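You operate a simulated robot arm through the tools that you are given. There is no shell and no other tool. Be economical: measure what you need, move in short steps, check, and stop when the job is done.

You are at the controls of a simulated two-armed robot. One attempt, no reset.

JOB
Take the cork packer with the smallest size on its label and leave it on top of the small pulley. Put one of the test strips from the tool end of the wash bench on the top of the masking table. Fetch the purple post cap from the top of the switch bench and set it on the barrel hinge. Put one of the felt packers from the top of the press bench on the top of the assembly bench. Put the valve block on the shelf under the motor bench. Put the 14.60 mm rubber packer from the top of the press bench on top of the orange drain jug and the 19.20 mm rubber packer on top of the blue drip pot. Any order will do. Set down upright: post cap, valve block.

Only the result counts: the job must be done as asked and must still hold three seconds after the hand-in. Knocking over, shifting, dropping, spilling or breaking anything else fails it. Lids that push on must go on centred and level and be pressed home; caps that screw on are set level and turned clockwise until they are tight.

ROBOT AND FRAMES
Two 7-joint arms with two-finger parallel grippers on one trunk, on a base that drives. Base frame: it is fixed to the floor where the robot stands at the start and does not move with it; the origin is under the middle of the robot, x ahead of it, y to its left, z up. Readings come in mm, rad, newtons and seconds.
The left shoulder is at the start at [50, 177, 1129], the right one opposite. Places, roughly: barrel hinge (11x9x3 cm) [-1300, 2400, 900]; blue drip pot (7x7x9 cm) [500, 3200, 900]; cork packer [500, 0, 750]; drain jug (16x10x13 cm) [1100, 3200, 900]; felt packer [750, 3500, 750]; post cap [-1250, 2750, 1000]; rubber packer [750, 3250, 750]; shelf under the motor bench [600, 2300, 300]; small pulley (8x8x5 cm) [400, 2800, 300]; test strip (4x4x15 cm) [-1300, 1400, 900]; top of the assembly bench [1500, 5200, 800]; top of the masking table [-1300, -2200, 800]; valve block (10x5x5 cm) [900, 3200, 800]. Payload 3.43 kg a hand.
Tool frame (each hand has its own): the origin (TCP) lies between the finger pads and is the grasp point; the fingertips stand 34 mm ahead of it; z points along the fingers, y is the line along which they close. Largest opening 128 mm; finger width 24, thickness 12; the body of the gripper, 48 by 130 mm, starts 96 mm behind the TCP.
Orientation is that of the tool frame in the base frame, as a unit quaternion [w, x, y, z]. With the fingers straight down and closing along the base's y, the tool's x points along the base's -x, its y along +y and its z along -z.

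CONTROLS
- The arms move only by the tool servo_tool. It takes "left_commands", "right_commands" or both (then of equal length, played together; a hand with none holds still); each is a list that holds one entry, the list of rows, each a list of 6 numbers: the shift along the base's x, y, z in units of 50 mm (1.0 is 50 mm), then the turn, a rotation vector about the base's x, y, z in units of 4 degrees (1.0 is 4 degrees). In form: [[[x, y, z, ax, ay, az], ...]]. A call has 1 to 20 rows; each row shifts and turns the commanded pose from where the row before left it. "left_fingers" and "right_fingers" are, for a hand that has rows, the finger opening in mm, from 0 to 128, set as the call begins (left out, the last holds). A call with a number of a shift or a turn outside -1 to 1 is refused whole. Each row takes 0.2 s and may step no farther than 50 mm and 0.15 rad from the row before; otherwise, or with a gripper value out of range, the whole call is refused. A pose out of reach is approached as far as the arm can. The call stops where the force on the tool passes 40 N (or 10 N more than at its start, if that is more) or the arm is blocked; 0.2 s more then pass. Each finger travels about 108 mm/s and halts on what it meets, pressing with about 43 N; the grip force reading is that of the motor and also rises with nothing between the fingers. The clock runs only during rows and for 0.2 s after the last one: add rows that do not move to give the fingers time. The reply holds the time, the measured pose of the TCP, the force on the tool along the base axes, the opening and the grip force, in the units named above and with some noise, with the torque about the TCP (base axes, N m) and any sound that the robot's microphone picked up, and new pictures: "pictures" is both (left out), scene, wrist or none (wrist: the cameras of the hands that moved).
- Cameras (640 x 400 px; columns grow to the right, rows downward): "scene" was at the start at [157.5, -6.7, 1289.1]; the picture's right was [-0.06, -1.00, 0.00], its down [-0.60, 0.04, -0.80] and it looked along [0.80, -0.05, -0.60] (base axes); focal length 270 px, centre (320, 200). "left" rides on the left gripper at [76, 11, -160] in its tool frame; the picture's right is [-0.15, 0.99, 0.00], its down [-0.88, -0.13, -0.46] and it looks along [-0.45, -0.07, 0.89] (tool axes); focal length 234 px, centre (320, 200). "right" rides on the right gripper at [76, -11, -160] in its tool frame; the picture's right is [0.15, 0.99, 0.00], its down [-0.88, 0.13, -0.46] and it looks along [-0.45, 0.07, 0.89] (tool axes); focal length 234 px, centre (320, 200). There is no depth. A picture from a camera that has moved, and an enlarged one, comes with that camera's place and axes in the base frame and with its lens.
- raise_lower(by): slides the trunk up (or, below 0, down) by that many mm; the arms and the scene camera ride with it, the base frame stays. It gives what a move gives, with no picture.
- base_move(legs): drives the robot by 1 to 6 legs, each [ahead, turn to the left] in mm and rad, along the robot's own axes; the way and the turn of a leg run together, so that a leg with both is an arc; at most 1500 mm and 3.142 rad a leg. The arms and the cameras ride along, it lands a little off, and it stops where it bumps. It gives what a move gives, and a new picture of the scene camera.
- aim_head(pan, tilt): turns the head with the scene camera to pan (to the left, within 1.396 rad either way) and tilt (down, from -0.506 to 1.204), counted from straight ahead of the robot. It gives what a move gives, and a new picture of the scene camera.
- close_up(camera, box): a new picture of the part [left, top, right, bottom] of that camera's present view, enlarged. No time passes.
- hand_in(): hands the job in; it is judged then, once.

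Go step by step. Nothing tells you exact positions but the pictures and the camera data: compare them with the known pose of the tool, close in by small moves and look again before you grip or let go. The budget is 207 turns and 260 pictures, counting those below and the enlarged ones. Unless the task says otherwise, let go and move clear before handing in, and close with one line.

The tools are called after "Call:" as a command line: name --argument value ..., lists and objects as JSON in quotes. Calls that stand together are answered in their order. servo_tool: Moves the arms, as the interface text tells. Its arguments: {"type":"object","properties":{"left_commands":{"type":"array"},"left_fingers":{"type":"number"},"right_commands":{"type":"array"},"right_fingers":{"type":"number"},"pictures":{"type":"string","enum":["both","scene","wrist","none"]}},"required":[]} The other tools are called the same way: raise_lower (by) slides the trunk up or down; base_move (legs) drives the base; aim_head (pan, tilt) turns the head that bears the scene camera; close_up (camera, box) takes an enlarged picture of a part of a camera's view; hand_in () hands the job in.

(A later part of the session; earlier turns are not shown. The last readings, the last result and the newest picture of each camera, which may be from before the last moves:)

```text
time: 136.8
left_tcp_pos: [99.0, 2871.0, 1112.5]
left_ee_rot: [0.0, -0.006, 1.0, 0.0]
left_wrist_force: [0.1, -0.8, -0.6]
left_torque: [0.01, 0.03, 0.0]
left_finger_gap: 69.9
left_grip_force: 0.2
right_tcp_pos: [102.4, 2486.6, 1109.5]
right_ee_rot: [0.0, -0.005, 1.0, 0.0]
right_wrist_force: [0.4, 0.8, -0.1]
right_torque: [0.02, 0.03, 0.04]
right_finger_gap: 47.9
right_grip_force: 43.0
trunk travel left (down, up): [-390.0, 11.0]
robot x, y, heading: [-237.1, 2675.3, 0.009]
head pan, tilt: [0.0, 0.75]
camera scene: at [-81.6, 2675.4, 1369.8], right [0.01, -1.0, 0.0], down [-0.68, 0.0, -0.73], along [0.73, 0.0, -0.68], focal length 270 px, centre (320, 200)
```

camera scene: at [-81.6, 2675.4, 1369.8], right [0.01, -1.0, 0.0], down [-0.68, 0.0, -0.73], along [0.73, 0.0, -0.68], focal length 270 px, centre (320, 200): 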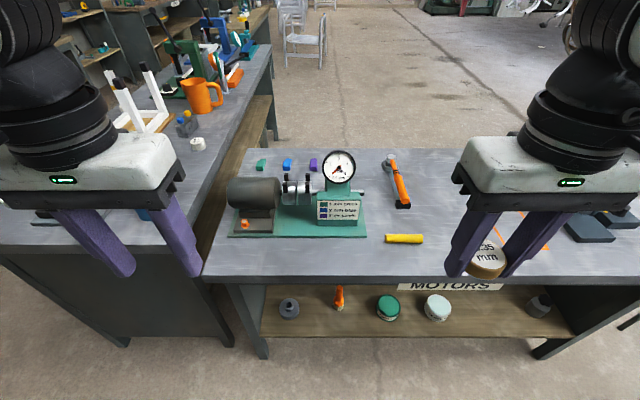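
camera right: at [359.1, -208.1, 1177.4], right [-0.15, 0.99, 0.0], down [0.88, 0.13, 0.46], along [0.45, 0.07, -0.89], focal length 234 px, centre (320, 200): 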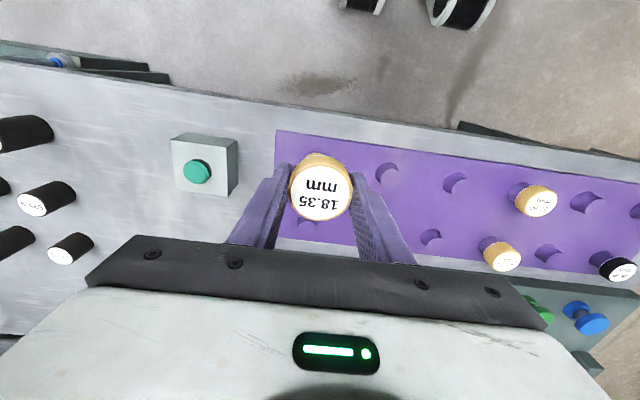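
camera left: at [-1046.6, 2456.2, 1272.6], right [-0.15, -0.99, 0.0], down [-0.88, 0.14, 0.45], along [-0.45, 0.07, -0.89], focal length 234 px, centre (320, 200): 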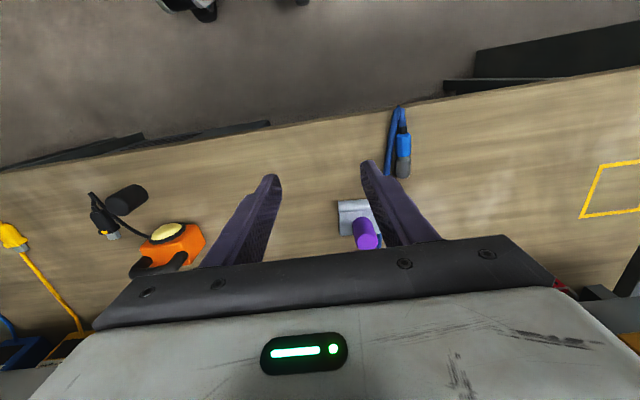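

Re-measuring between the two views puts the bench top at z≈750 and its front edge at x≈273. I'll lower the trunk and bring the cork over the free front strip near (335, 2570).

Call:
raise_lower --by -100

Call:
servo_tool --right_commands '[[[0.78, 0.28, -0.3, 0, 0, 0], [0.78, 0.28, -0.3, 0, 0, 0], [0.78, 0.28, -0.3, 0, 0, 0], [0.78, 0.28, -0.4, 0, 0, 0], [0.78, 0.28, -0.4, 0, 0, 0], [0.78, 0.28, -0.4, 0, 0, 0], [0, 0, -0.5, 0, 0, 0]]]' --right_fingers 40

```text
time: 138.1
left_tcp_pos: [97.8, 2870.7, 1012.4]
left_ee_rot: [0.0, -0.006, 1.0, 0.0]
left_wrist_force: [0.4, 0.4, -0.2]
left_torque: [0.04, -0.03, -0.02]
left_finger_gap: 70.2
left_grip_force: 0.1
right_tcp_pos: [100.9, 2487.1, 1010.4]
right_ee_rot: [0.0, -0.005, 1.0, 0.001]
right_wrist_force: [0.0, 0.1, 0.0]
right_torque: [0.01, 0.0, -0.02]
right_finger_gap: 48.3
right_grip_force: 43.3
trunk travel left (down, up): [-290.0, 111.0]
robot x, y, heading: [-233.8, 2677.5, 0.006]
head pan, tilt: [0.0, 0.75]
```

```text
time: 139.7
left_tcp_pos: [98.2, 2869.6, 1013.7]
left_ee_rot: [0.001, -0.006, 1.0, -0.001]
left_wrist_force: [0.0, 0.6, -0.2]
left_torque: [-0.02, -0.02, -0.03]
left_finger_gap: 70.2
left_grip_force: 0.0
right_tcp_pos: [334.9, 2571.8, 878.4]
right_ee_rot: [0.0, -0.007, 1.0, 0.0]
right_wrist_force: [-0.4, 0.4, -1.2]
right_torque: [0.02, 0.04, 0.03]
right_finger_gap: 48.3
right_grip_force: 43.0
trunk travel left (down, up): [-290.0, 111.0]
robot x, y, heading: [-234.3, 2674.6, 0.004]
head pan, tilt: [0.0, 0.75]
camera scene: at [-82.2, 2675.1, 1270.0], right [0.01, -1.0, 0.0], down [-0.68, 0.0, -0.73], along [0.73, 0.0, -0.68], focal length 270 px, centre (320, 200)
camera right: at [260.4, 2558.3, 1038.3], right [-0.16, 0.99, 0.0], down [0.88, 0.14, 0.46], along [0.45, 0.07, -0.89], focal length 234 px, centre (320, 200)
```

scene: 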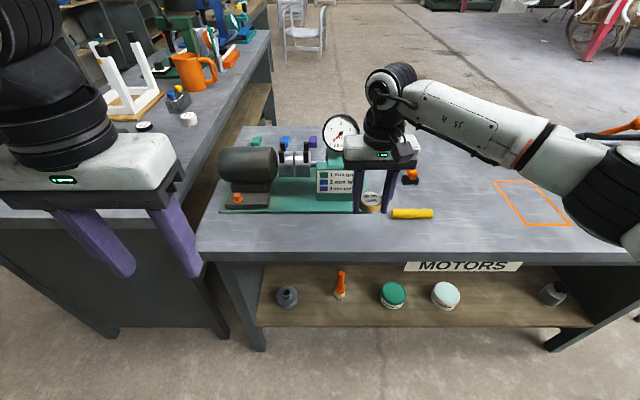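
right: 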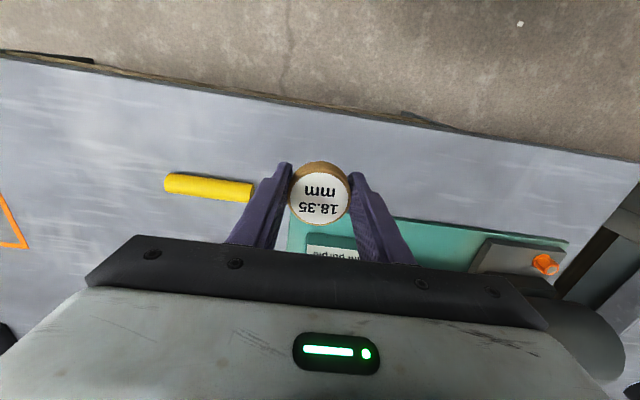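

Call:
servo_tool --right_commands '[[[0, 0, -0.9, 0, 0, 0], [0, 0, -0.8, 0, 0, 0], [0, 0, -0.1, 0, 0, 0], [0, 0, 0, 0, 0, 0]]]' --right_fingers 40 --pictures "wrist"

Call:
close_up --camera "scene" --box '[330, 150, 450, 260]'

```text
time: 140.7
left_tcp_pos: [97.8, 2870.1, 1014.0]
left_ee_rot: [0.002, -0.004, 1.0, 0.0]
left_wrist_force: [-0.8, -0.5, 1.2]
left_torque: [0.0, 0.02, 0.01]
left_finger_gap: 70.1
left_grip_force: 0.2
right_tcp_pos: [337.8, 2570.4, 794.2]
right_ee_rot: [0.003, -0.005, 1.0, 0.0]
right_wrist_force: [-2.2, -5.3, 24.3]
right_torque: [-0.31, 0.34, 0.47]
right_finger_gap: 48.5
right_grip_force: 42.6
trunk travel left (down, up): [-290.0, 111.0]
robot x, y, heading: [-237.6, 2675.3, 0.012]
head pan, tilt: [0.0, 0.75]
camera right: at [261.7, 2557.3, 952.8], right [-0.16, 0.99, 0.0], down [0.88, 0.14, 0.46], along [0.46, 0.07, -0.89], focal length 234 px, centre (320, 200)
```

right: 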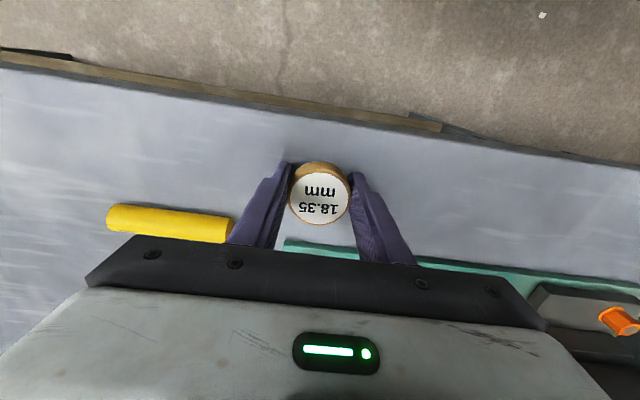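

```text
3.64 times, centred on (390, 205) of scene
camera zoom: at [-84.6, 2675.2, 1270.7], right [0.01, -1.0, 0.0], down [-0.68, 0.0, -0.73], along [0.73, 0.0, -0.68], focal length 981 px, centre (66, 182)
```

zoom: 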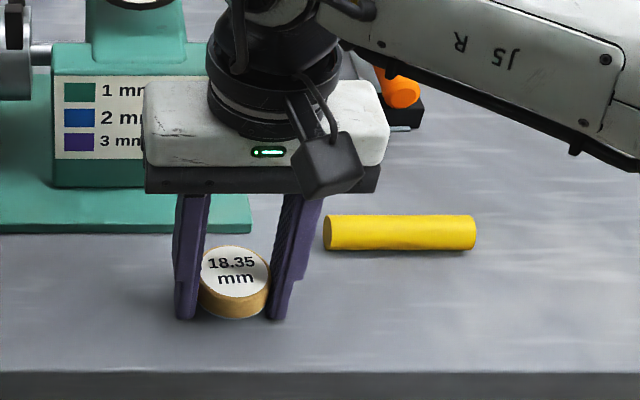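

Contact: the fingertips or the cork are on the bench, at z≈760. I'll open and pull the right hand up and away.

Call:
servo_tool --right_commands '[[[0, 0, 0.03, 0, 0, 0], [0, 0, 0, 0, 0, 0], [0, 0, 0, 0, 0, 0]]]' --right_fingers 80 --pictures "none"

Call:
servo_tool --right_commands '[[[0, 0, 0.5, 0, 0, 0], [0, 0, 0.9, 0, 0, 0], [0, 0, 0.9, 0, 0, 0], [0, -0.4, 0.8, 0, 0, 0], [-0.7, -0.6, 0, 0, 0, 0], [-0.7, -0.6, 0, 0, 0, 0], [-0.7, -0.6, 0, 0, 0, 0], [-0.8, -0.5, 0, 0, 0, 0], [-0.8, -0.4, 0, 0, 0, 0]]]' --pictures "scene"

Call:
close_up --camera "scene" --box '[240, 160, 440, 320]'

```text
time: 141.5
left_tcp_pos: [96.5, 2870.7, 1013.0]
left_ee_rot: [0.002, -0.006, 1.0, 0.0]
left_wrist_force: [0.3, 0.5, -0.6]
left_torque: [0.01, 0.01, 0.01]
left_finger_gap: 69.9
left_grip_force: 0.0
right_tcp_pos: [335.9, 2568.5, 794.1]
right_ee_rot: [0.001, -0.003, 1.0, 0.0]
right_wrist_force: [-4.1, -0.5, 26.1]
right_torque: [1.09, 0.3, 0.11]
right_finger_gap: 79.5
right_grip_force: 0.0
trunk travel left (down, up): [-290.0, 111.0]
robot x, y, heading: [-233.9, 2675.6, 0.01]
head pan, tilt: [0.0, 0.75]
```

```text
time: 143.5
left_tcp_pos: [98.6, 2870.6, 1013.4]
left_ee_rot: [0.0, -0.007, 1.0, -0.001]
left_wrist_force: [-0.2, 0.0, -0.1]
left_torque: [0.01, 0.0, -0.02]
left_finger_gap: 70.1
left_grip_force: 0.1
right_tcp_pos: [146.5, 2413.2, 944.5]
right_ee_rot: [0.001, -0.005, 1.0, 0.001]
right_wrist_force: [0.0, 0.2, -0.3]
right_torque: [-0.03, 0.0, -0.03]
right_finger_gap: 80.0
right_grip_force: 0.1
trunk travel left (down, up): [-290.0, 111.0]
robot x, y, heading: [-235.3, 2676.8, 0.008]
head pan, tilt: [0.0, 0.75]
camera scene: at [-82.8, 2675.1, 1270.1], right [0.01, -1.0, 0.0], down [-0.68, 0.0, -0.73], along [0.73, 0.0, -0.68], focal length 270 px, centre (320, 200)
```

scene: 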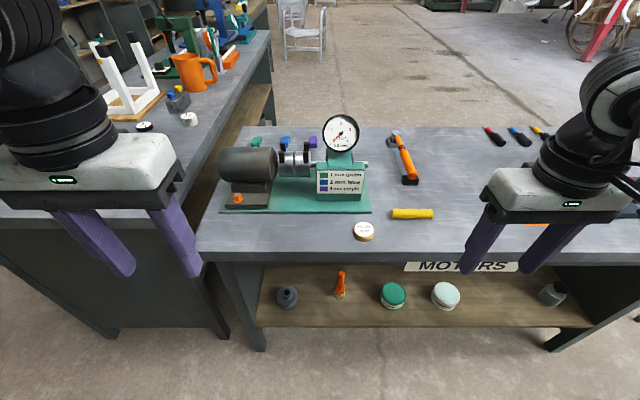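

```text
2.50 times, centred on (340, 240) of scene
camera zoom: at [-82.8, 2675.1, 1270.1], right [0.01, -1.0, 0.0], down [-0.68, 0.0, -0.73], along [0.73, 0.0, -0.68], focal length 674 px, centre (270, 100)
```

zoom: 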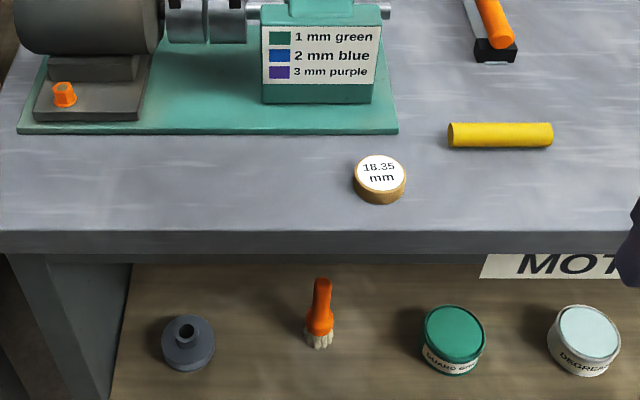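

The cork lies flat at (344, 2568) on the bench. I'll tilt the left hand 60° forward in front of it and move the right hand aside.

Call:
servo_tool --left_commands '[[[0.1, -0.4, -0.16, 0, -1, 0], [0.1, -0.4, -0.16, 0, -1, 0], [0.1, -0.4, -0.16, 0, -1, 0], [0.1, -0.4, -0.16, 0, -1, 0], [0.1, -0.4, -0.16, 0, -1, 0], [0.1, -0.4, -0.16, 0, -1, 0], [0.1, -0.4, -0.16, 0, -1, 0], [0.1, -0.4, -0.16, 0, -1, 0], [0.1, -0.4, -0.16, 0, -1, 0], [0.1, -0.4, -0.16, 0, -1, 0], [0.1, -0.4, -0.16, 0, -1, 0], [0.1, -0.4, -0.16, 0, -1, 0], [0.1, -0.4, -0.16, 0, -1, 0], [0.1, -0.4, -0.16, 0, -1, 0], [0.1, -0.4, -0.16, 0, -1, 0]]]' --right_commands '[[[-0.06, -0.11, 0, 0, 0, 0], [-0.06, -0.11, 0, 0, 0, 0], [-0.06, -0.11, 0, 0, 0, 0], [-0.06, -0.11, 0, 0, 0, 0], [-0.06, -0.11, 0, 0, 0, 0], [-0.06, -0.11, 0, 0, 0, 0], [-0.06, -0.11, 0, 0, 0, 0], [-0.06, -0.11, 0, 0, 0, 0], [-0.06, -0.11, 0, 0, 0, 0], [-0.06, -0.11, 0, 0, 0, 0], [-0.06, -0.11, 0, 0, 0, 0], [-0.06, -0.11, 0, 0, 0, 0], [-0.06, -0.11, 0, 0, 0, 0], [-0.06, -0.11, 0, 0, 0, 0], [-0.06, -0.11, 0, 0, 0, 0]]]' --left_fingers 80

```text
time: 146.7
left_tcp_pos: [175.3, 2571.8, 892.9]
left_ee_rot: [0.501, -0.004, 0.866, -0.004]
left_wrist_force: [0.2, -0.2, 0.7]
left_torque: [0.0, -0.04, 0.02]
left_finger_gap: 80.0
left_grip_force: 0.0
right_tcp_pos: [105.3, 2332.4, 947.2]
right_ee_rot: [0.0, -0.005, 1.0, 0.001]
right_wrist_force: [0.6, -1.3, -0.1]
right_torque: [0.0, 0.0, 0.02]
right_finger_gap: 79.9
right_grip_force: 0.0
trunk travel left (down, up): [-290.0, 111.0]
robot x, y, heading: [-236.8, 2677.8, 0.009]
head pan, tilt: [0.0, 0.75]
camera scene: at [-82.4, 2675.1, 1270.0], right [0.01, -1.0, 0.0], down [-0.68, 0.0, -0.73], along [0.73, 0.0, -0.68], focal length 270 px, centre (320, 200)
camera right: at [30.4, 2320.1, 1106.4], right [-0.16, 0.99, 0.0], down [0.88, 0.14, 0.46], along [0.45, 0.07, -0.89], focal length 234 px, centre (320, 200)
camera left: at [0.1, 2581.4, 907.0], right [0.07, 0.99, 0.12], down [0.04, -0.12, 0.99], along [1.0, -0.06, -0.05], focal length 234 px, centre (320, 200)
```

scene: 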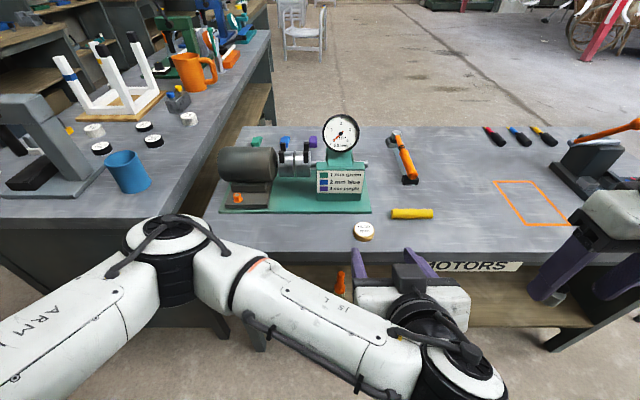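
right: 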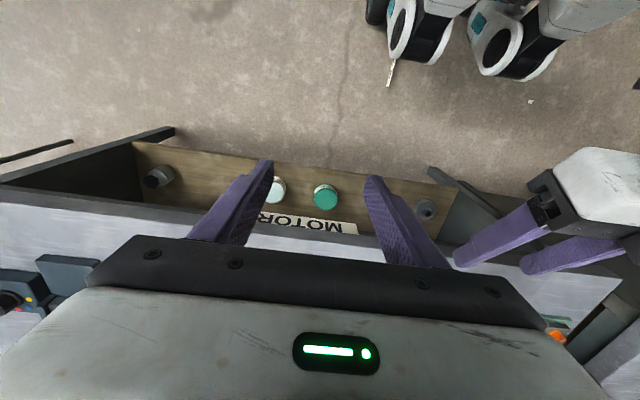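
left: 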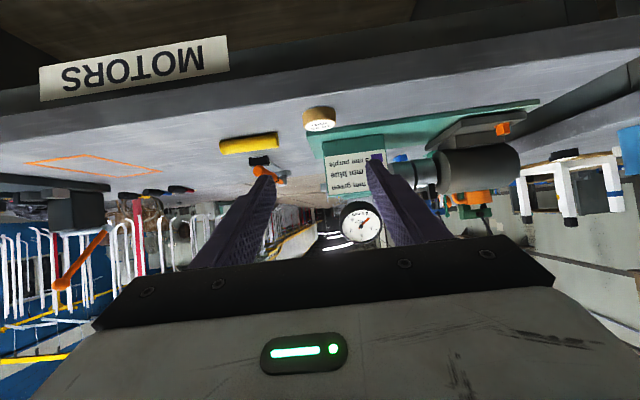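

The cork is centred between the tilted fingers. I'll advance and lower around it.

Call:
servo_tool --left_commands '[[[0.75, 0, 0, 0, 0, 0], [0.75, 0, 0, 0, 0, 0], [0.75, 0, 0, 0, 0, 0], [0.73, 0, 0, 0, 0, 0], [0, 0, -0.7, 0, 0, 0], [0, 0, -0.7, 0, 0, 0], [0, 0, -0.5, 0, 0, 0]]]' --left_fingers 80

Call:
close_up --camera "scene" --box '[300, 180, 440, 290]'

```text
time: 148.3
left_tcp_pos: [322.7, 2571.8, 797.4]
left_ee_rot: [0.5, -0.004, 0.866, -0.003]
left_wrist_force: [0.6, 0.0, -0.1]
left_torque: [-0.01, -0.01, 0.0]
left_finger_gap: 80.0
left_grip_force: 0.0
right_tcp_pos: [105.7, 2332.4, 946.5]
right_ee_rot: [0.0, -0.005, 1.0, 0.0]
right_wrist_force: [0.1, 0.7, -0.6]
right_torque: [-0.02, -0.03, 0.02]
right_finger_gap: 79.9
right_grip_force: 0.0
trunk travel left (down, up): [-290.0, 111.0]
robot x, y, heading: [-235.6, 2679.1, 0.01]
head pan, tilt: [0.0, 0.75]
camera scene: at [-82.3, 2675.3, 1270.0], right [0.01, -1.0, 0.0], down [-0.68, 0.0, -0.73], along [0.73, 0.0, -0.68], focal length 270 px, centre (320, 200)
camera left: at [147.9, 2580.6, 811.0], right [0.07, 0.99, 0.12], down [0.05, -0.12, 0.99], along [1.0, -0.06, -0.05], focal length 234 px, centre (320, 200)
```

scene: 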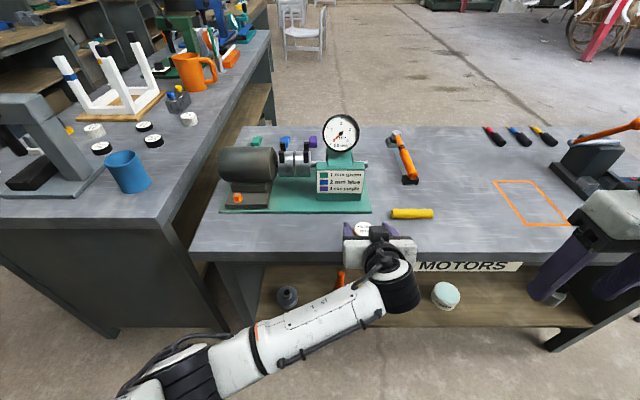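
left: 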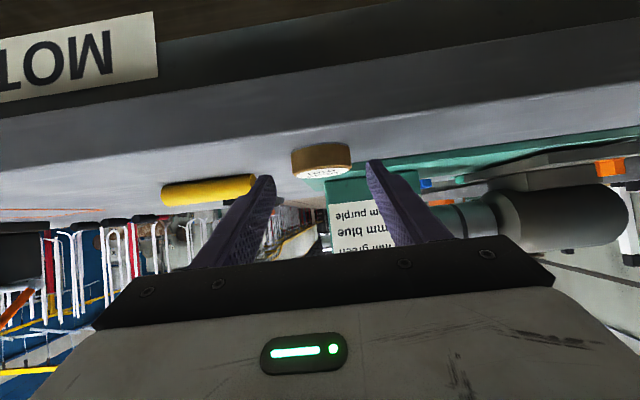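

```text
3.64 times, centred on (370, 235) of scene
camera zoom: at [-82.3, 2675.3, 1270.0], right [0.01, -1.0, 0.0], down [-0.68, 0.0, -0.73], along [0.73, 0.0, -0.68], focal length 981 px, centre (138, 73)
```

zoom: 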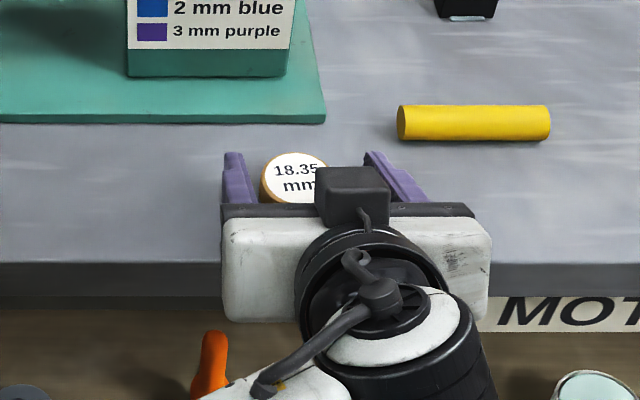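

Call:
servo_tool --left_commands '[[[0.04, 0.06, -0.08, 0, 0, 0], [0, 0, -0.06, 0, 0, 0], [0, 0, 0, 0, 0, 0]]]' --left_fingers 80 --pictures "wrist"

```text
time: 149.1
left_tcp_pos: [324.2, 2574.7, 789.7]
left_ee_rot: [0.501, -0.004, 0.866, -0.004]
left_wrist_force: [-0.4, 0.1, 0.4]
left_torque: [-0.01, 0.01, 0.0]
left_finger_gap: 79.8
left_grip_force: 0.0
right_tcp_pos: [105.8, 2333.9, 946.8]
right_ee_rot: [0.0, -0.005, 1.0, 0.0]
right_wrist_force: [-0.1, 0.8, -0.2]
right_torque: [-0.03, 0.0, 0.01]
right_finger_gap: 80.2
right_grip_force: 0.1
trunk travel left (down, up): [-290.0, 111.0]
robot x, y, heading: [-235.3, 2676.0, 0.011]
head pan, tilt: [0.0, 0.75]
camera left: at [149.6, 2584.0, 804.3], right [0.07, 0.99, 0.12], down [0.05, -0.12, 0.99], along [1.0, -0.06, -0.05], focal length 234 px, centre (320, 200)
```

left: 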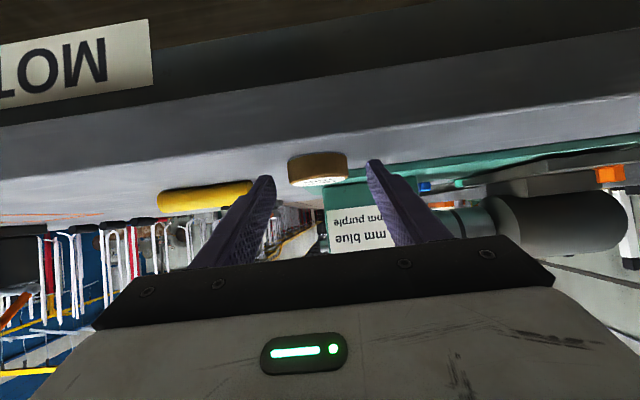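

Call:
servo_tool --left_commands '[[[0, 0, 0, 0, 0, 0], [0, 0, 0, 0, 0, 0], [0, 0, 0, 0, 0, 0]]]' --left_fingers 40 --pictures "none"

Call:
servo_tool --left_commands '[[[0, 0, 0.4, 0, 0, 0], [0, 0, 0.8, 0, 0, 0], [0, 0, 0.8, 0, 0, 0], [-0.8, 0, 0.2, 0, 0, 0], [-0.8, 0, 0, 0, 0, 0]]]' --left_fingers 40

Call:
close_up --camera "scene" --box '[300, 180, 440, 290]'

```text
time: 149.9
left_tcp_pos: [323.3, 2573.7, 790.0]
left_ee_rot: [0.5, -0.006, 0.866, -0.003]
left_wrist_force: [1.0, 0.3, 0.4]
left_torque: [0.01, -0.01, 0.06]
left_finger_gap: 47.9
left_grip_force: 42.6
right_tcp_pos: [105.5, 2332.3, 947.4]
right_ee_rot: [0.0, -0.005, 1.0, 0.0]
right_wrist_force: [0.5, -0.3, -0.5]
right_torque: [-0.01, 0.0, 0.04]
right_finger_gap: 80.1
right_grip_force: 0.1
trunk travel left (down, up): [-290.0, 111.0]
robot x, y, heading: [-237.4, 2672.1, 0.005]
head pan, tilt: [0.0, 0.75]
```

```text
time: 151.1
left_tcp_pos: [310.9, 2608.8, 982.3]
left_ee_rot: [0.591, -0.004, 0.805, 0.041]
left_wrist_force: [-0.9, 0.1, -0.3]
left_torque: [0.0, -0.02, 0.0]
left_finger_gap: 47.5
left_grip_force: 42.7
right_tcp_pos: [106.4, 2332.6, 947.7]
right_ee_rot: [0.0, -0.006, 1.0, 0.0]
right_wrist_force: [0.6, -0.4, -0.3]
right_torque: [0.01, 0.01, -0.01]
right_finger_gap: 80.0
right_grip_force: 0.0
trunk travel left (down, up): [-290.0, 111.0]
robot x, y, heading: [-232.0, 2675.8, 0.008]
head pan, tilt: [0.0, 0.75]
stopped in row 5 (left hand): the arm was blocked; the commanded pose is now the measured one
camera scene: at [-82.0, 2675.5, 1269.9], right [0.01, -1.0, 0.0], down [-0.68, 0.0, -0.73], along [0.73, 0.0, -0.68], focal length 270 px, centre (320, 200)
camera left: at [136.5, 2611.2, 957.4], right [-0.01, 0.98, 0.2], down [-0.16, -0.2, 0.97], along [0.99, -0.02, 0.16], focal length 234 px, centre (320, 200)
```

scene: 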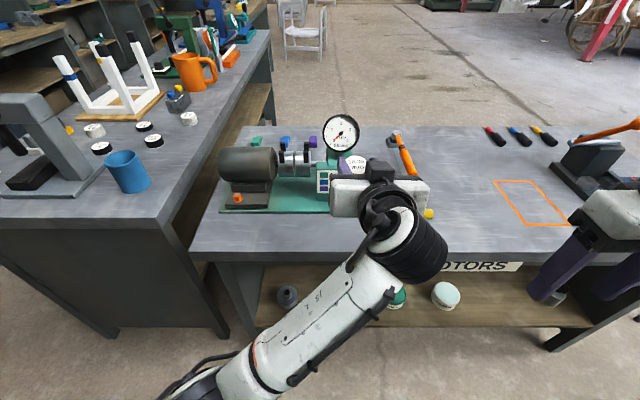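
left: 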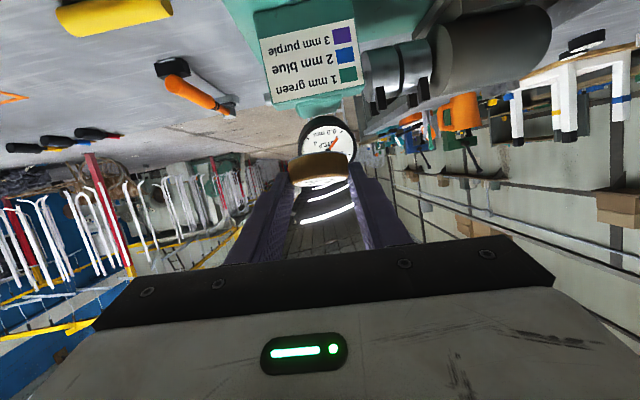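

```text
3.64 times, centred on (370, 235) of scene
camera zoom: at [-82.0, 2675.5, 1269.9], right [0.01, -1.0, 0.0], down [-0.68, 0.0, -0.73], along [0.73, 0.0, -0.68], focal length 981 px, centre (138, 73)
```

zoom: 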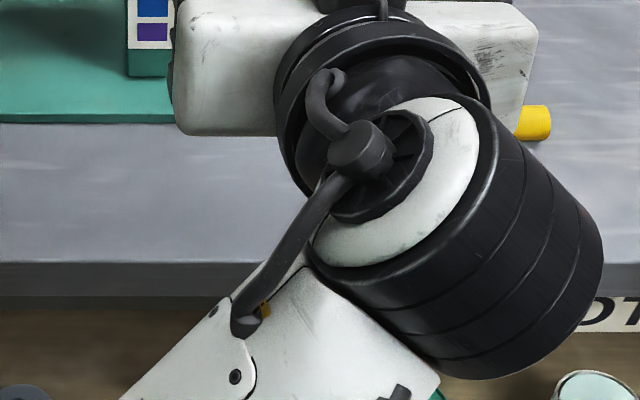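

The arm was blocked partway and the hand ended a bit higher, at about 72° tilt. The cork is still held and the tester looks undisturbed. I'll back off in small steps.

Call:
servo_tool --left_commands '[[[-0.4, 0.2, 0, 0, 0, 0], [-0.4, 0.2, 0, 0, 0, 0]]]' --left_fingers 40 --pictures "scene"

```text
time: 151.9
left_tcp_pos: [285.3, 2638.8, 1020.1]
left_ee_rot: [0.628, -0.007, 0.776, 0.053]
left_wrist_force: [0.5, -0.7, -1.2]
left_torque: [-0.01, 0.01, 0.02]
left_finger_gap: 47.5
left_grip_force: 42.7
right_tcp_pos: [106.1, 2334.1, 946.7]
right_ee_rot: [0.0, -0.005, 1.0, 0.001]
right_wrist_force: [0.5, 0.2, 0.4]
right_torque: [-0.02, 0.02, -0.01]
right_finger_gap: 79.9
right_grip_force: 0.1
trunk travel left (down, up): [-290.0, 111.0]
robot x, y, heading: [-238.8, 2673.7, 0.004]
head pan, tilt: [0.0, 0.75]
stopped in row 2 (left hand): the arm was blocked; the commanded pose is now the measured one
camera scene: at [-82.2, 2675.4, 1269.9], right [0.01, -1.0, 0.0], down [-0.68, 0.0, -0.73], along [0.73, 0.0, -0.68], focal length 270 px, centre (320, 200)
```

scene: 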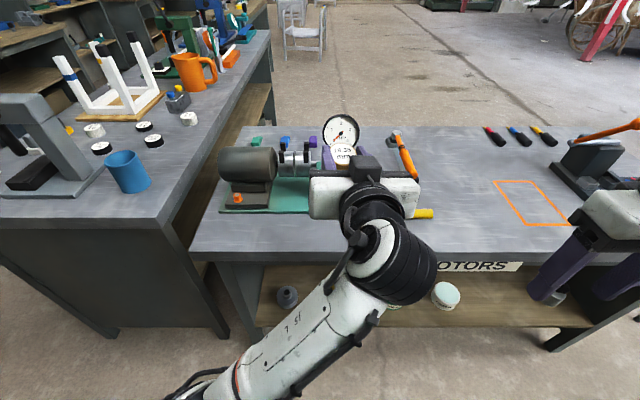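

I'll drive straight back to bring the arm into free space.

Call:
base_move --legs '[[-250, 0]]'

```text
time: 153.7
left_tcp_pos: [30.6, 2634.2, 1021.0]
left_ee_rot: [0.628, -0.007, 0.776, 0.052]
left_wrist_force: [-0.9, -1.0, 0.2]
left_torque: [0.02, 0.03, 0.01]
left_finger_gap: 47.7
left_grip_force: 43.3
right_tcp_pos: [-150.0, 2330.9, 947.2]
right_ee_rot: [0.001, -0.003, 1.0, 0.0]
right_wrist_force: [-0.3, -0.5, 0.2]
right_torque: [0.0, -0.03, 0.0]
right_finger_gap: 80.0
right_grip_force: 0.0
trunk travel left (down, up): [-290.0, 111.0]
robot x, y, heading: [-487.7, 2675.8, 0.0]
head pan, tilt: [0.0, 0.75]
camera scene: at [-336.2, 2673.7, 1270.0], right [0.0, -1.0, 0.0], down [-0.68, 0.0, -0.73], along [0.73, 0.0, -0.68], focal length 270 px, centre (320, 200)
```

scene: 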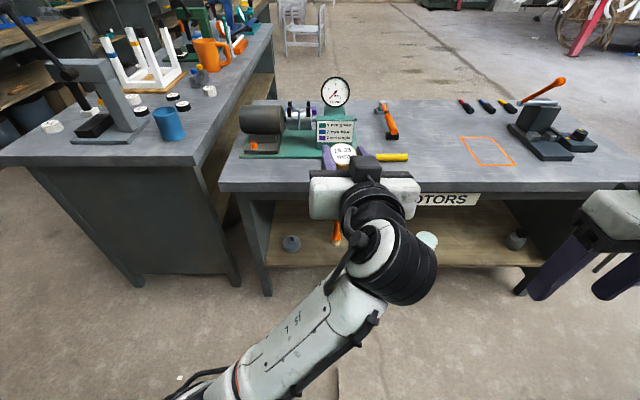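

Call:
servo_tool --left_commands '[[[0.1, 0.6, -0.2, 0, 0, 0], [0.1, 0.6, -0.2, 0, 0, 0], [0.1, 0.6, -0.2, 0, 0, 0], [0, 0.6, -0.2, 0, 0, 0], [0, 0.6, -0.4, 0, 0, 0]]]' --left_fingers 40

```text
time: 155.1
left_tcp_pos: [55.9, 2794.8, 984.5]
left_ee_rot: [0.65, -0.004, 0.757, 0.064]
left_wrist_force: [0.9, 0.9, -0.4]
left_torque: [0.0, 0.0, -0.01]
left_finger_gap: 47.6
left_grip_force: 43.7
right_tcp_pos: [-150.2, 2331.9, 947.9]
right_ee_rot: [0.0, -0.003, 1.0, 0.0]
right_wrist_force: [-0.7, -0.2, 0.6]
right_torque: [-0.04, -0.01, 0.0]
right_finger_gap: 80.2
right_grip_force: 0.0
trunk travel left (down, up): [-290.0, 111.0]
robot x, y, heading: [-486.5, 2676.2, 0.002]
head pan, tilt: [0.0, 0.75]
stopped in row 5 (left hand): the arm was blocked; the commanded pose is now the measured one
camera scene: at [-335.8, 2674.1, 1269.9], right [0.0, -1.0, 0.0], down [-0.68, 0.0, -0.73], along [0.73, 0.0, -0.68], focal length 270 px, centre (320, 200)
camera left: at [-112.3, 2795.5, 934.0], right [-0.06, 0.97, 0.23], down [-0.3, -0.24, 0.92], along [0.95, -0.01, 0.31], focal length 234 px, centre (320, 200)
```

scene: 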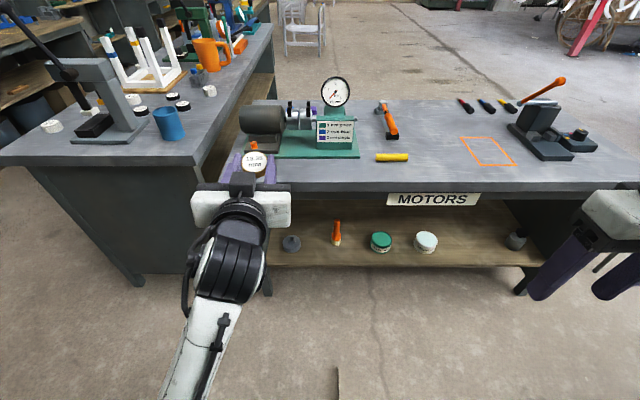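
left: 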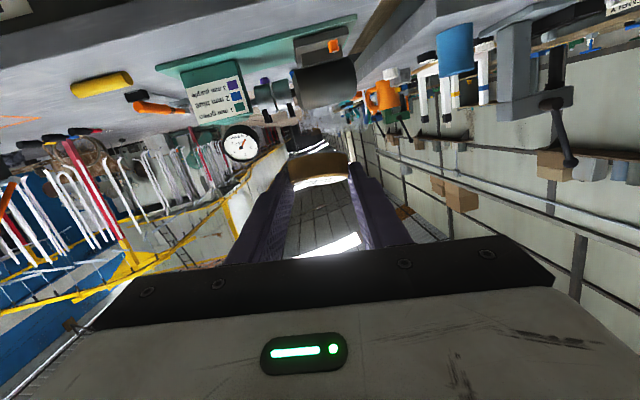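

Call:
servo_tool --left_commands '[[[0, 0, -0.3, -0.16, 0.65, -0.16], [0, 0, -0.3, -0.16, 0.65, -0.16], [0, 0, -0.3, -0.16, 0.65, -0.16], [0, 0, -0.3, -0.16, 0.65, -0.16], [0, 0, -0.3, -0.16, 0.65, -0.16], [0, 0, -0.3, -0.16, 0.65, -0.16], [0, 0, -0.3, -0.16, 0.65, -0.16], [0, 0, -0.3, -0.16, 0.65, -0.16]]]' --left_fingers 40

```text
time: 157.1
left_tcp_pos: [68.6, 2831.4, 872.8]
left_ee_rot: [0.519, 0.034, 0.853, 0.05]
left_wrist_force: [-0.1, -0.3, -1.0]
left_torque: [0.02, 0.05, 0.02]
left_finger_gap: 47.2
left_grip_force: 43.1
right_tcp_pos: [-149.3, 2331.1, 947.7]
right_ee_rot: [0.0, -0.003, 1.0, 0.0]
right_wrist_force: [-0.4, 0.2, 0.4]
right_torque: [0.01, -0.01, -0.02]
right_finger_gap: 79.9
right_grip_force: 0.0
trunk travel left (down, up): [-290.0, 111.0]
robot x, y, heading: [-489.8, 2675.6, 0.001]
head pan, tilt: [0.0, 0.75]
stopped in row 8 (left hand): the arm was blocked; the commanded pose is now the measured one
camera scene: at [-335.8, 2673.8, 1269.9], right [0.0, -1.0, 0.0], down [-0.68, 0.0, -0.73], along [0.73, 0.0, -0.68], focal length 270 px, centre (320, 200)
camera left: at [-106.4, 2840.6, 879.9], right [0.07, 0.97, 0.25], down [0.0, -0.25, 0.97], along [1.0, -0.07, -0.02], focal length 234 px, centre (320, 200)
```

scene: 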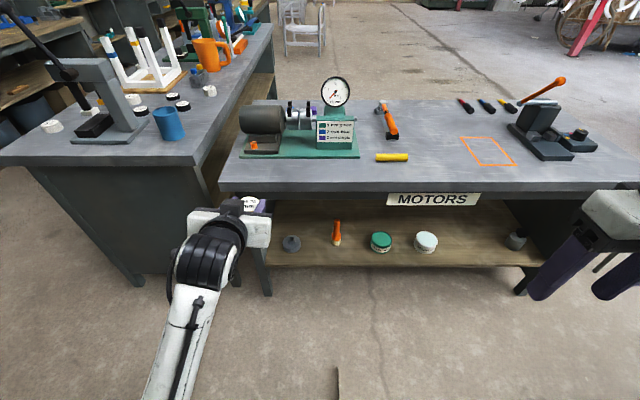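
left: 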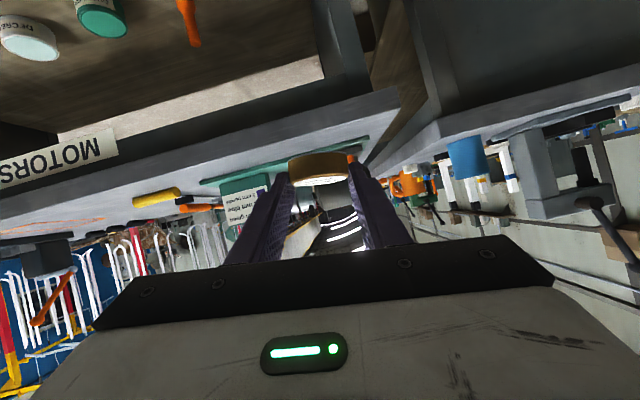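

Now at about 62° tilt. I'll lower the trunk fully for the shelf work.

Call:
raise_lower --by -285

Call:
servo_tool --left_commands '[[[0, 0, -0.4, -0.2, 0.1, -0.2], [0, 0, -0.4, -0.2, 0, -0.2], [0, 0, -0.4, -0.2, 0, -0.2], [0, 0, -0.4, -0.2, 0, -0.2], [0, 0, -0.4, -0.2, 0, -0.2], [0, 0, -0.4, -0.2, 0, -0.2], [0, 0, -0.4, -0.2, 0, -0.2]]]' --left_fingers 40

```text
time: 160.2
left_tcp_pos: [67.0, 2828.7, 625.6]
left_ee_rot: [0.523, 0.037, 0.849, 0.058]
left_wrist_force: [0.7, -0.3, 0.4]
left_torque: [0.01, 0.01, -0.04]
left_finger_gap: 47.8
left_grip_force: 43.5
right_tcp_pos: [-151.1, 2327.9, 693.4]
right_ee_rot: [0.004, -0.003, 1.0, 0.005]
right_wrist_force: [-0.2, -0.4, 0.0]
right_torque: [0.0, -0.07, 0.03]
right_finger_gap: 80.0
right_grip_force: 0.0
trunk travel left (down, up): [-32.0, 369.0]
robot x, y, heading: [-489.8, 2676.5, 0.004]
head pan, tilt: [0.0, 0.75]
stopped: the arm was blocked; the commanded pose is now the measured one
```

```text
time: 161.7
left_tcp_pos: [115.6, 2818.9, 589.5]
left_ee_rot: [0.587, 0.042, 0.808, -0.009]
left_wrist_force: [0.1, 0.1, -0.3]
left_torque: [0.0, -0.03, -0.04]
left_finger_gap: 47.5
left_grip_force: 42.8
right_tcp_pos: [-152.1, 2327.3, 694.6]
right_ee_rot: [0.003, -0.003, 1.0, 0.005]
right_wrist_force: [0.0, -0.1, 0.6]
right_torque: [0.04, 0.03, -0.02]
right_finger_gap: 80.1
right_grip_force: 0.0
trunk travel left (down, up): [-32.0, 369.0]
robot x, y, heading: [-488.3, 2674.1, 0.003]
head pan, tilt: [0.0, 0.75]
stopped in row 7 (left hand): the arm was blocked; the commanded pose is now the measured one
camera scene: at [-340.9, 2666.2, 1018.8], right [0.0, -1.0, -0.01], down [-0.68, 0.01, -0.74], along [0.74, 0.01, -0.68], focal length 270 px, centre (320, 200)
camera left: at [-57.4, 2843.4, 568.2], right [0.12, 0.98, 0.17], down [-0.17, -0.15, 0.97], along [0.98, -0.15, 0.15], focal length 234 px, centre (320, 200)
```

scene: 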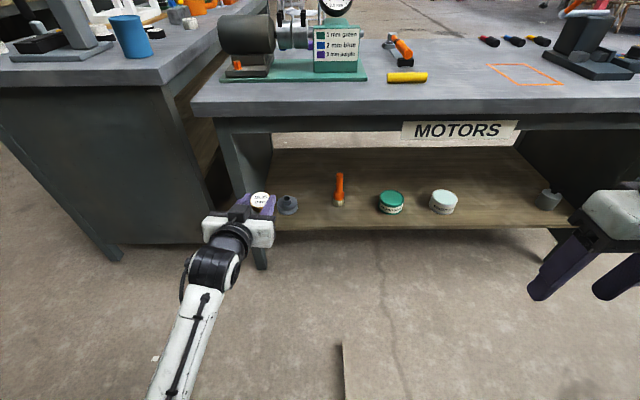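
left: 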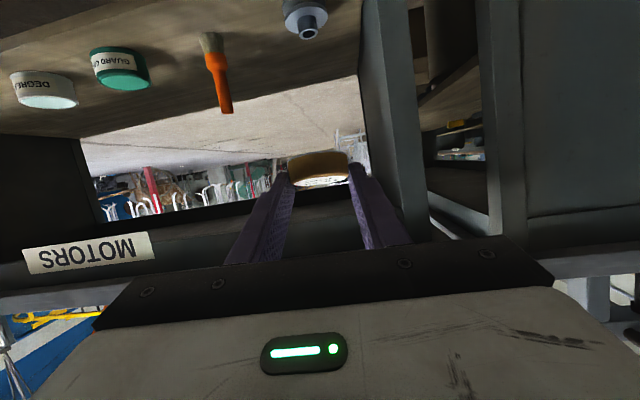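

The elbow seems to be folding against the robot's own body. I'll stretch the arm forward, where the elbow is freer.

Call:
servo_tool --left_commands '[[[0.5, 0, 0, 0, 0, 0], [0.5, 0, 0, 0, 0, 0], [0.5, 0, 0, 0, 0, 0], [0.3, 0, 0, 0, 0.4, 0], [0.2, 0, 0, 0, 0.6, 0]]]' --left_fingers 40 --pictures "scene"

```text
time: 162.8
left_tcp_pos: [216.1, 2822.5, 576.1]
left_ee_rot: [0.555, 0.038, 0.831, -0.013]
left_wrist_force: [0.2, -1.0, 0.0]
left_torque: [0.0, 0.03, -0.02]
left_finger_gap: 47.6
left_grip_force: 42.9
right_tcp_pos: [-149.1, 2330.1, 689.7]
right_ee_rot: [0.0, -0.004, 1.0, 0.0]
right_wrist_force: [0.1, -1.0, -0.1]
right_torque: [0.01, 0.0, 0.0]
right_finger_gap: 80.0
right_grip_force: 0.0
trunk travel left (down, up): [-32.0, 369.0]
robot x, y, heading: [-487.6, 2670.2, 0.005]
head pan, tilt: [0.0, 0.75]
camera scene: at [-335.9, 2673.8, 1011.6], right [0.0, -1.0, 0.0], down [-0.68, 0.0, -0.73], along [0.73, 0.0, -0.68], focal length 270 px, centre (320, 200)
```

scene: 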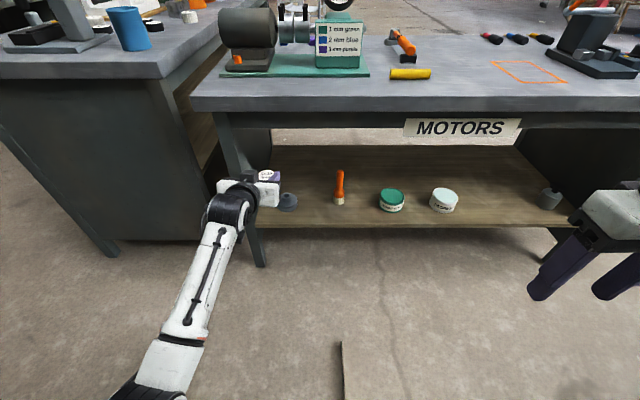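

Call:
servo_tool --left_commands '[[[0, -0.15, 0, -0.1, 0.6, 0.4], [0, -0.15, 0, -0.1, 0.6, 0.4], [0, -0.15, 0, -0.1, 0.6, 0.3]]]' --left_fingers 40 --pictures "wrist"

Call:
close_up --camera "scene" --box '[230, 150, 350, 240]'

Call:
close_up --camera "left" --box '[240, 0, 400, 100]'

```text
time: 163.7
left_tcp_pos: [215.5, 2800.4, 576.9]
left_ee_rot: [0.502, 0.001, 0.865, -0.004]
left_wrist_force: [0.1, 0.4, 0.3]
left_torque: [-0.02, 0.0, 0.0]
left_finger_gap: 47.6
left_grip_force: 43.2
right_tcp_pos: [-148.9, 2330.6, 688.3]
right_ee_rot: [0.001, -0.003, 1.0, 0.0]
right_wrist_force: [0.6, -0.2, 0.2]
right_torque: [-0.03, 0.03, -0.01]
right_finger_gap: 79.8
right_grip_force: 0.1
trunk travel left (down, up): [-32.0, 369.0]
robot x, y, heading: [-493.8, 2676.4, 0.006]
head pan, tilt: [0.0, 0.75]
camera left: at [40.8, 2810.8, 589.6], right [0.08, 0.99, 0.12], down [0.04, -0.12, 0.99], along [1.0, -0.07, -0.05], focal length 234 px, centre (320, 200)
```

left: 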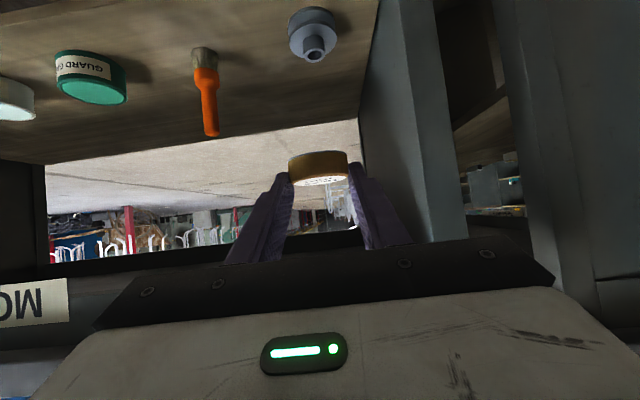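

```text
4.44 times, centred on (290, 195) of scene
camera zoom: at [-335.8, 2673.9, 1011.9], right [0.0, -1.0, 0.0], down [-0.68, 0.0, -0.73], along [0.73, 0.0, -0.68], focal length 1199 px, centre (453, 222)
```

zoom: 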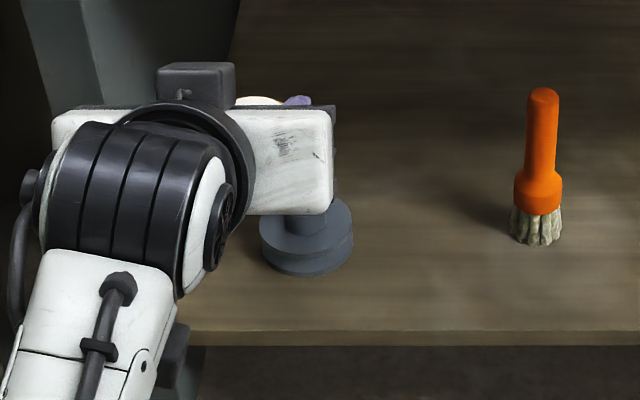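

```text
4.00 times, centred on (320, 50) of left
camera zoom: at [40.8, 2810.8, 589.6], right [0.08, 0.99, 0.12], down [0.04, -0.12, 0.99], along [1.0, -0.07, -0.05], focal length 937 px, centre (320, 800)
```

zoom: 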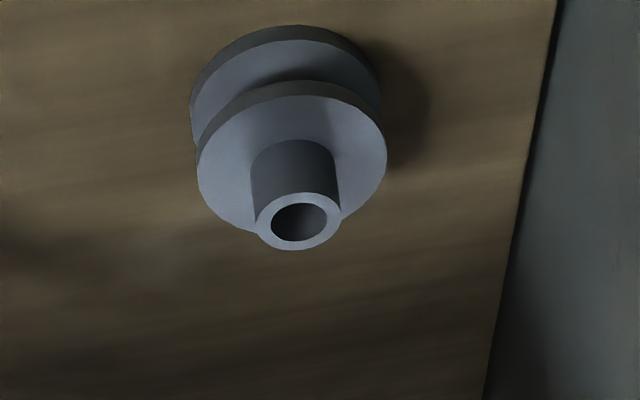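

The pulley's hub top is at about (427, 2802, 326). I'll lower the hand in front of the shelf, then drive in so the hand enters under the bench top.

Call:
servo_tool --left_commands '[[[0, 0, -0.5, 0, 0, 0], [0, 0, -0.5, 0, 0, 0], [0, 0, -0.5, 0, 0, 0], [0, 0, -0.5, 0, 0, 0], [0, 0, -0.5, 0, 0, 0]]]' --left_fingers 40 --pictures "scene"

```text
time: 164.8
left_tcp_pos: [217.2, 2800.5, 451.4]
left_ee_rot: [0.502, 0.0, 0.865, -0.003]
left_wrist_force: [-0.4, 0.8, 0.2]
left_torque: [-0.01, 0.02, 0.0]
left_finger_gap: 47.3
left_grip_force: 42.8
right_tcp_pos: [-148.5, 2330.8, 689.8]
right_ee_rot: [-0.001, -0.003, 1.0, 0.0]
right_wrist_force: [-0.7, -1.1, 0.1]
right_torque: [-0.02, -0.01, 0.0]
right_finger_gap: 80.1
right_grip_force: 0.2
trunk travel left (down, up): [-32.0, 369.0]
robot x, y, heading: [-489.6, 2673.8, 0.002]
head pan, tilt: [0.0, 0.75]
camera scene: at [-335.9, 2673.8, 1011.9], right [0.0, -1.0, 0.0], down [-0.68, 0.0, -0.73], along [0.73, 0.0, -0.68], focal length 270 px, centre (320, 200)
```

scene: 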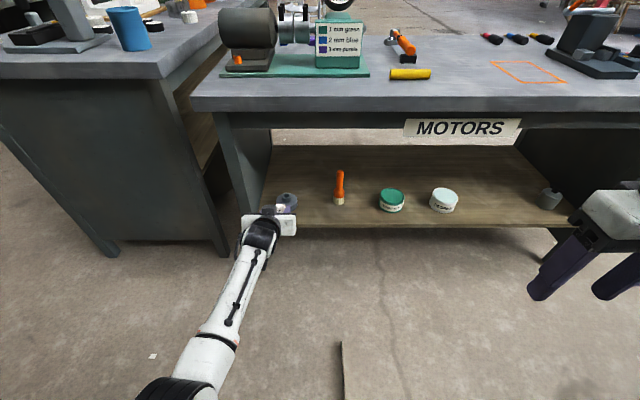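

Call:
base_move --legs '[[140, 0]]'

Call:
close_up --camera "left" --box '[220, 0, 420, 220]'

```text
time: 166.2
left_tcp_pos: [355.9, 2799.6, 450.9]
left_ee_rot: [0.501, 0.001, 0.865, -0.003]
left_wrist_force: [0.0, -0.2, -0.6]
left_torque: [0.01, 0.03, -0.03]
left_finger_gap: 47.8
left_grip_force: 43.0
right_tcp_pos: [-11.4, 2331.9, 689.4]
right_ee_rot: [0.0, -0.004, 1.0, 0.001]
right_wrist_force: [0.4, -0.6, -0.4]
right_torque: [0.0, -0.01, 0.02]
right_finger_gap: 79.8
right_grip_force: 0.1
trunk travel left (down, up): [-32.0, 369.0]
robot x, y, heading: [-349.3, 2674.6, 0.001]
head pan, tilt: [0.0, 0.75]
camera scene: at [-197.6, 2674.1, 1011.9], right [0.0, -1.0, 0.0], down [-0.68, 0.0, -0.73], along [0.73, 0.0, -0.68], focal length 270 px, centre (320, 200)
```

scene: 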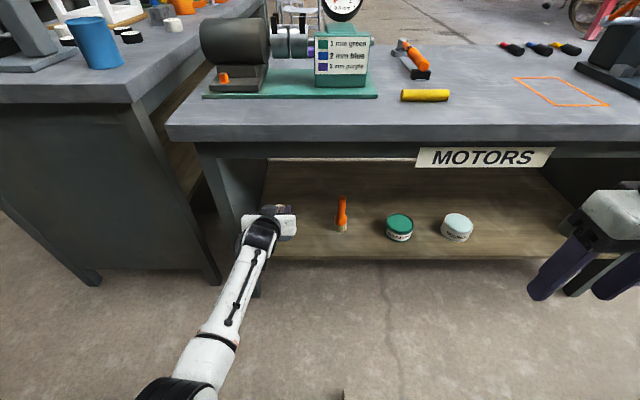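

```text
1.82 times, centred on (320, 110) of left
camera zoom: at [179.9, 2811.8, 464.5], right [0.08, 0.99, 0.12], down [0.04, -0.12, 0.99], along [1.0, -0.07, -0.05], focal length 426 px, centre (320, 364)
```

zoom: 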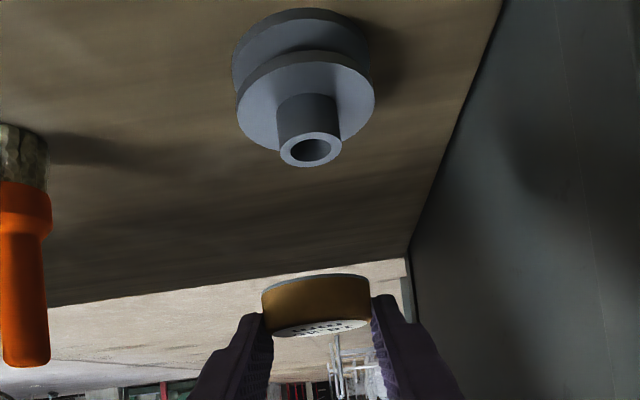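

Call:
base_move --legs '[[55, 0]]'

Call:
servo_tool --left_commands '[[[0, 0.08, -0.4, 0, 0, 0], [0, 0, -0.4, 0, 0, 0], [0, 0, -0.4, 0, 0, 0]]]' --left_fingers 40 --pictures "wrist"

```text
time: 167.1
left_tcp_pos: [409.9, 2800.5, 451.0]
left_ee_rot: [0.501, 0.001, 0.865, -0.003]
left_wrist_force: [0.5, 0.4, -0.3]
left_torque: [0.02, 0.0, -0.03]
left_finger_gap: 47.5
left_grip_force: 42.7
right_tcp_pos: [44.1, 2331.1, 689.6]
right_ee_rot: [0.0, -0.004, 1.0, 0.0]
right_wrist_force: [-0.3, 0.3, 0.7]
right_torque: [-0.02, -0.03, 0.0]
right_finger_gap: 80.2
right_grip_force: 0.1
trunk travel left (down, up): [-32.0, 369.0]
robot x, y, heading: [-293.0, 2673.9, -0.0]
head pan, tilt: [0.0, 0.75]
camera scene: at [-142.7, 2674.2, 1011.9], right [0.0, -1.0, 0.0], down [-0.68, 0.0, -0.73], along [0.73, 0.0, -0.68], focal length 270 px, centre (320, 200)
```

scene: 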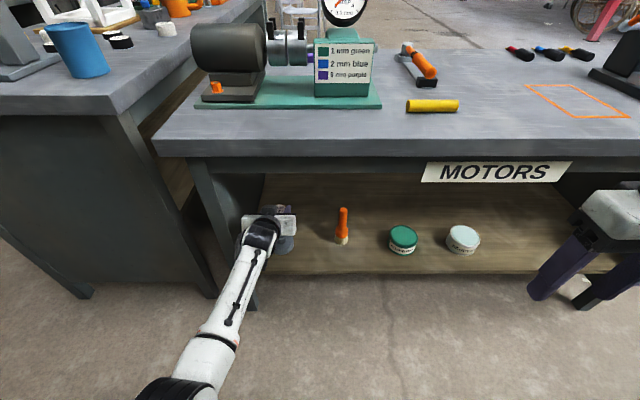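

```text
time: 167.9
left_tcp_pos: [409.6, 2803.9, 392.2]
left_ee_rot: [0.502, 0.001, 0.865, -0.004]
left_wrist_force: [-0.8, -1.2, -0.9]
left_torque: [0.0, 0.02, 0.0]
left_finger_gap: 47.6
left_grip_force: 42.9
right_tcp_pos: [44.2, 2331.3, 689.5]
right_ee_rot: [0.0, -0.003, 1.0, 0.0]
right_wrist_force: [-0.1, -0.1, -0.3]
right_torque: [-0.03, 0.0, -0.03]
right_finger_gap: 79.8
right_grip_force: 0.0
trunk travel left (down, up): [-32.0, 369.0]
robot x, y, heading: [-296.7, 2673.5, 0.001]
head pan, tilt: [0.0, 0.75]
camera left: at [235.5, 2816.0, 404.2], right [0.08, 0.99, 0.12], down [0.04, -0.13, 0.99], along [1.0, -0.07, -0.05], focal length 234 px, centre (320, 200)
```

left: 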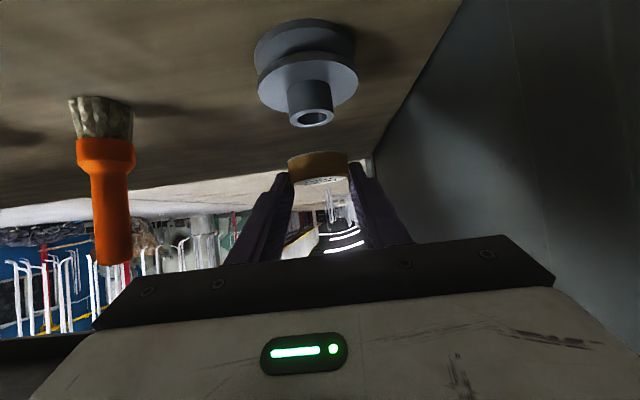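

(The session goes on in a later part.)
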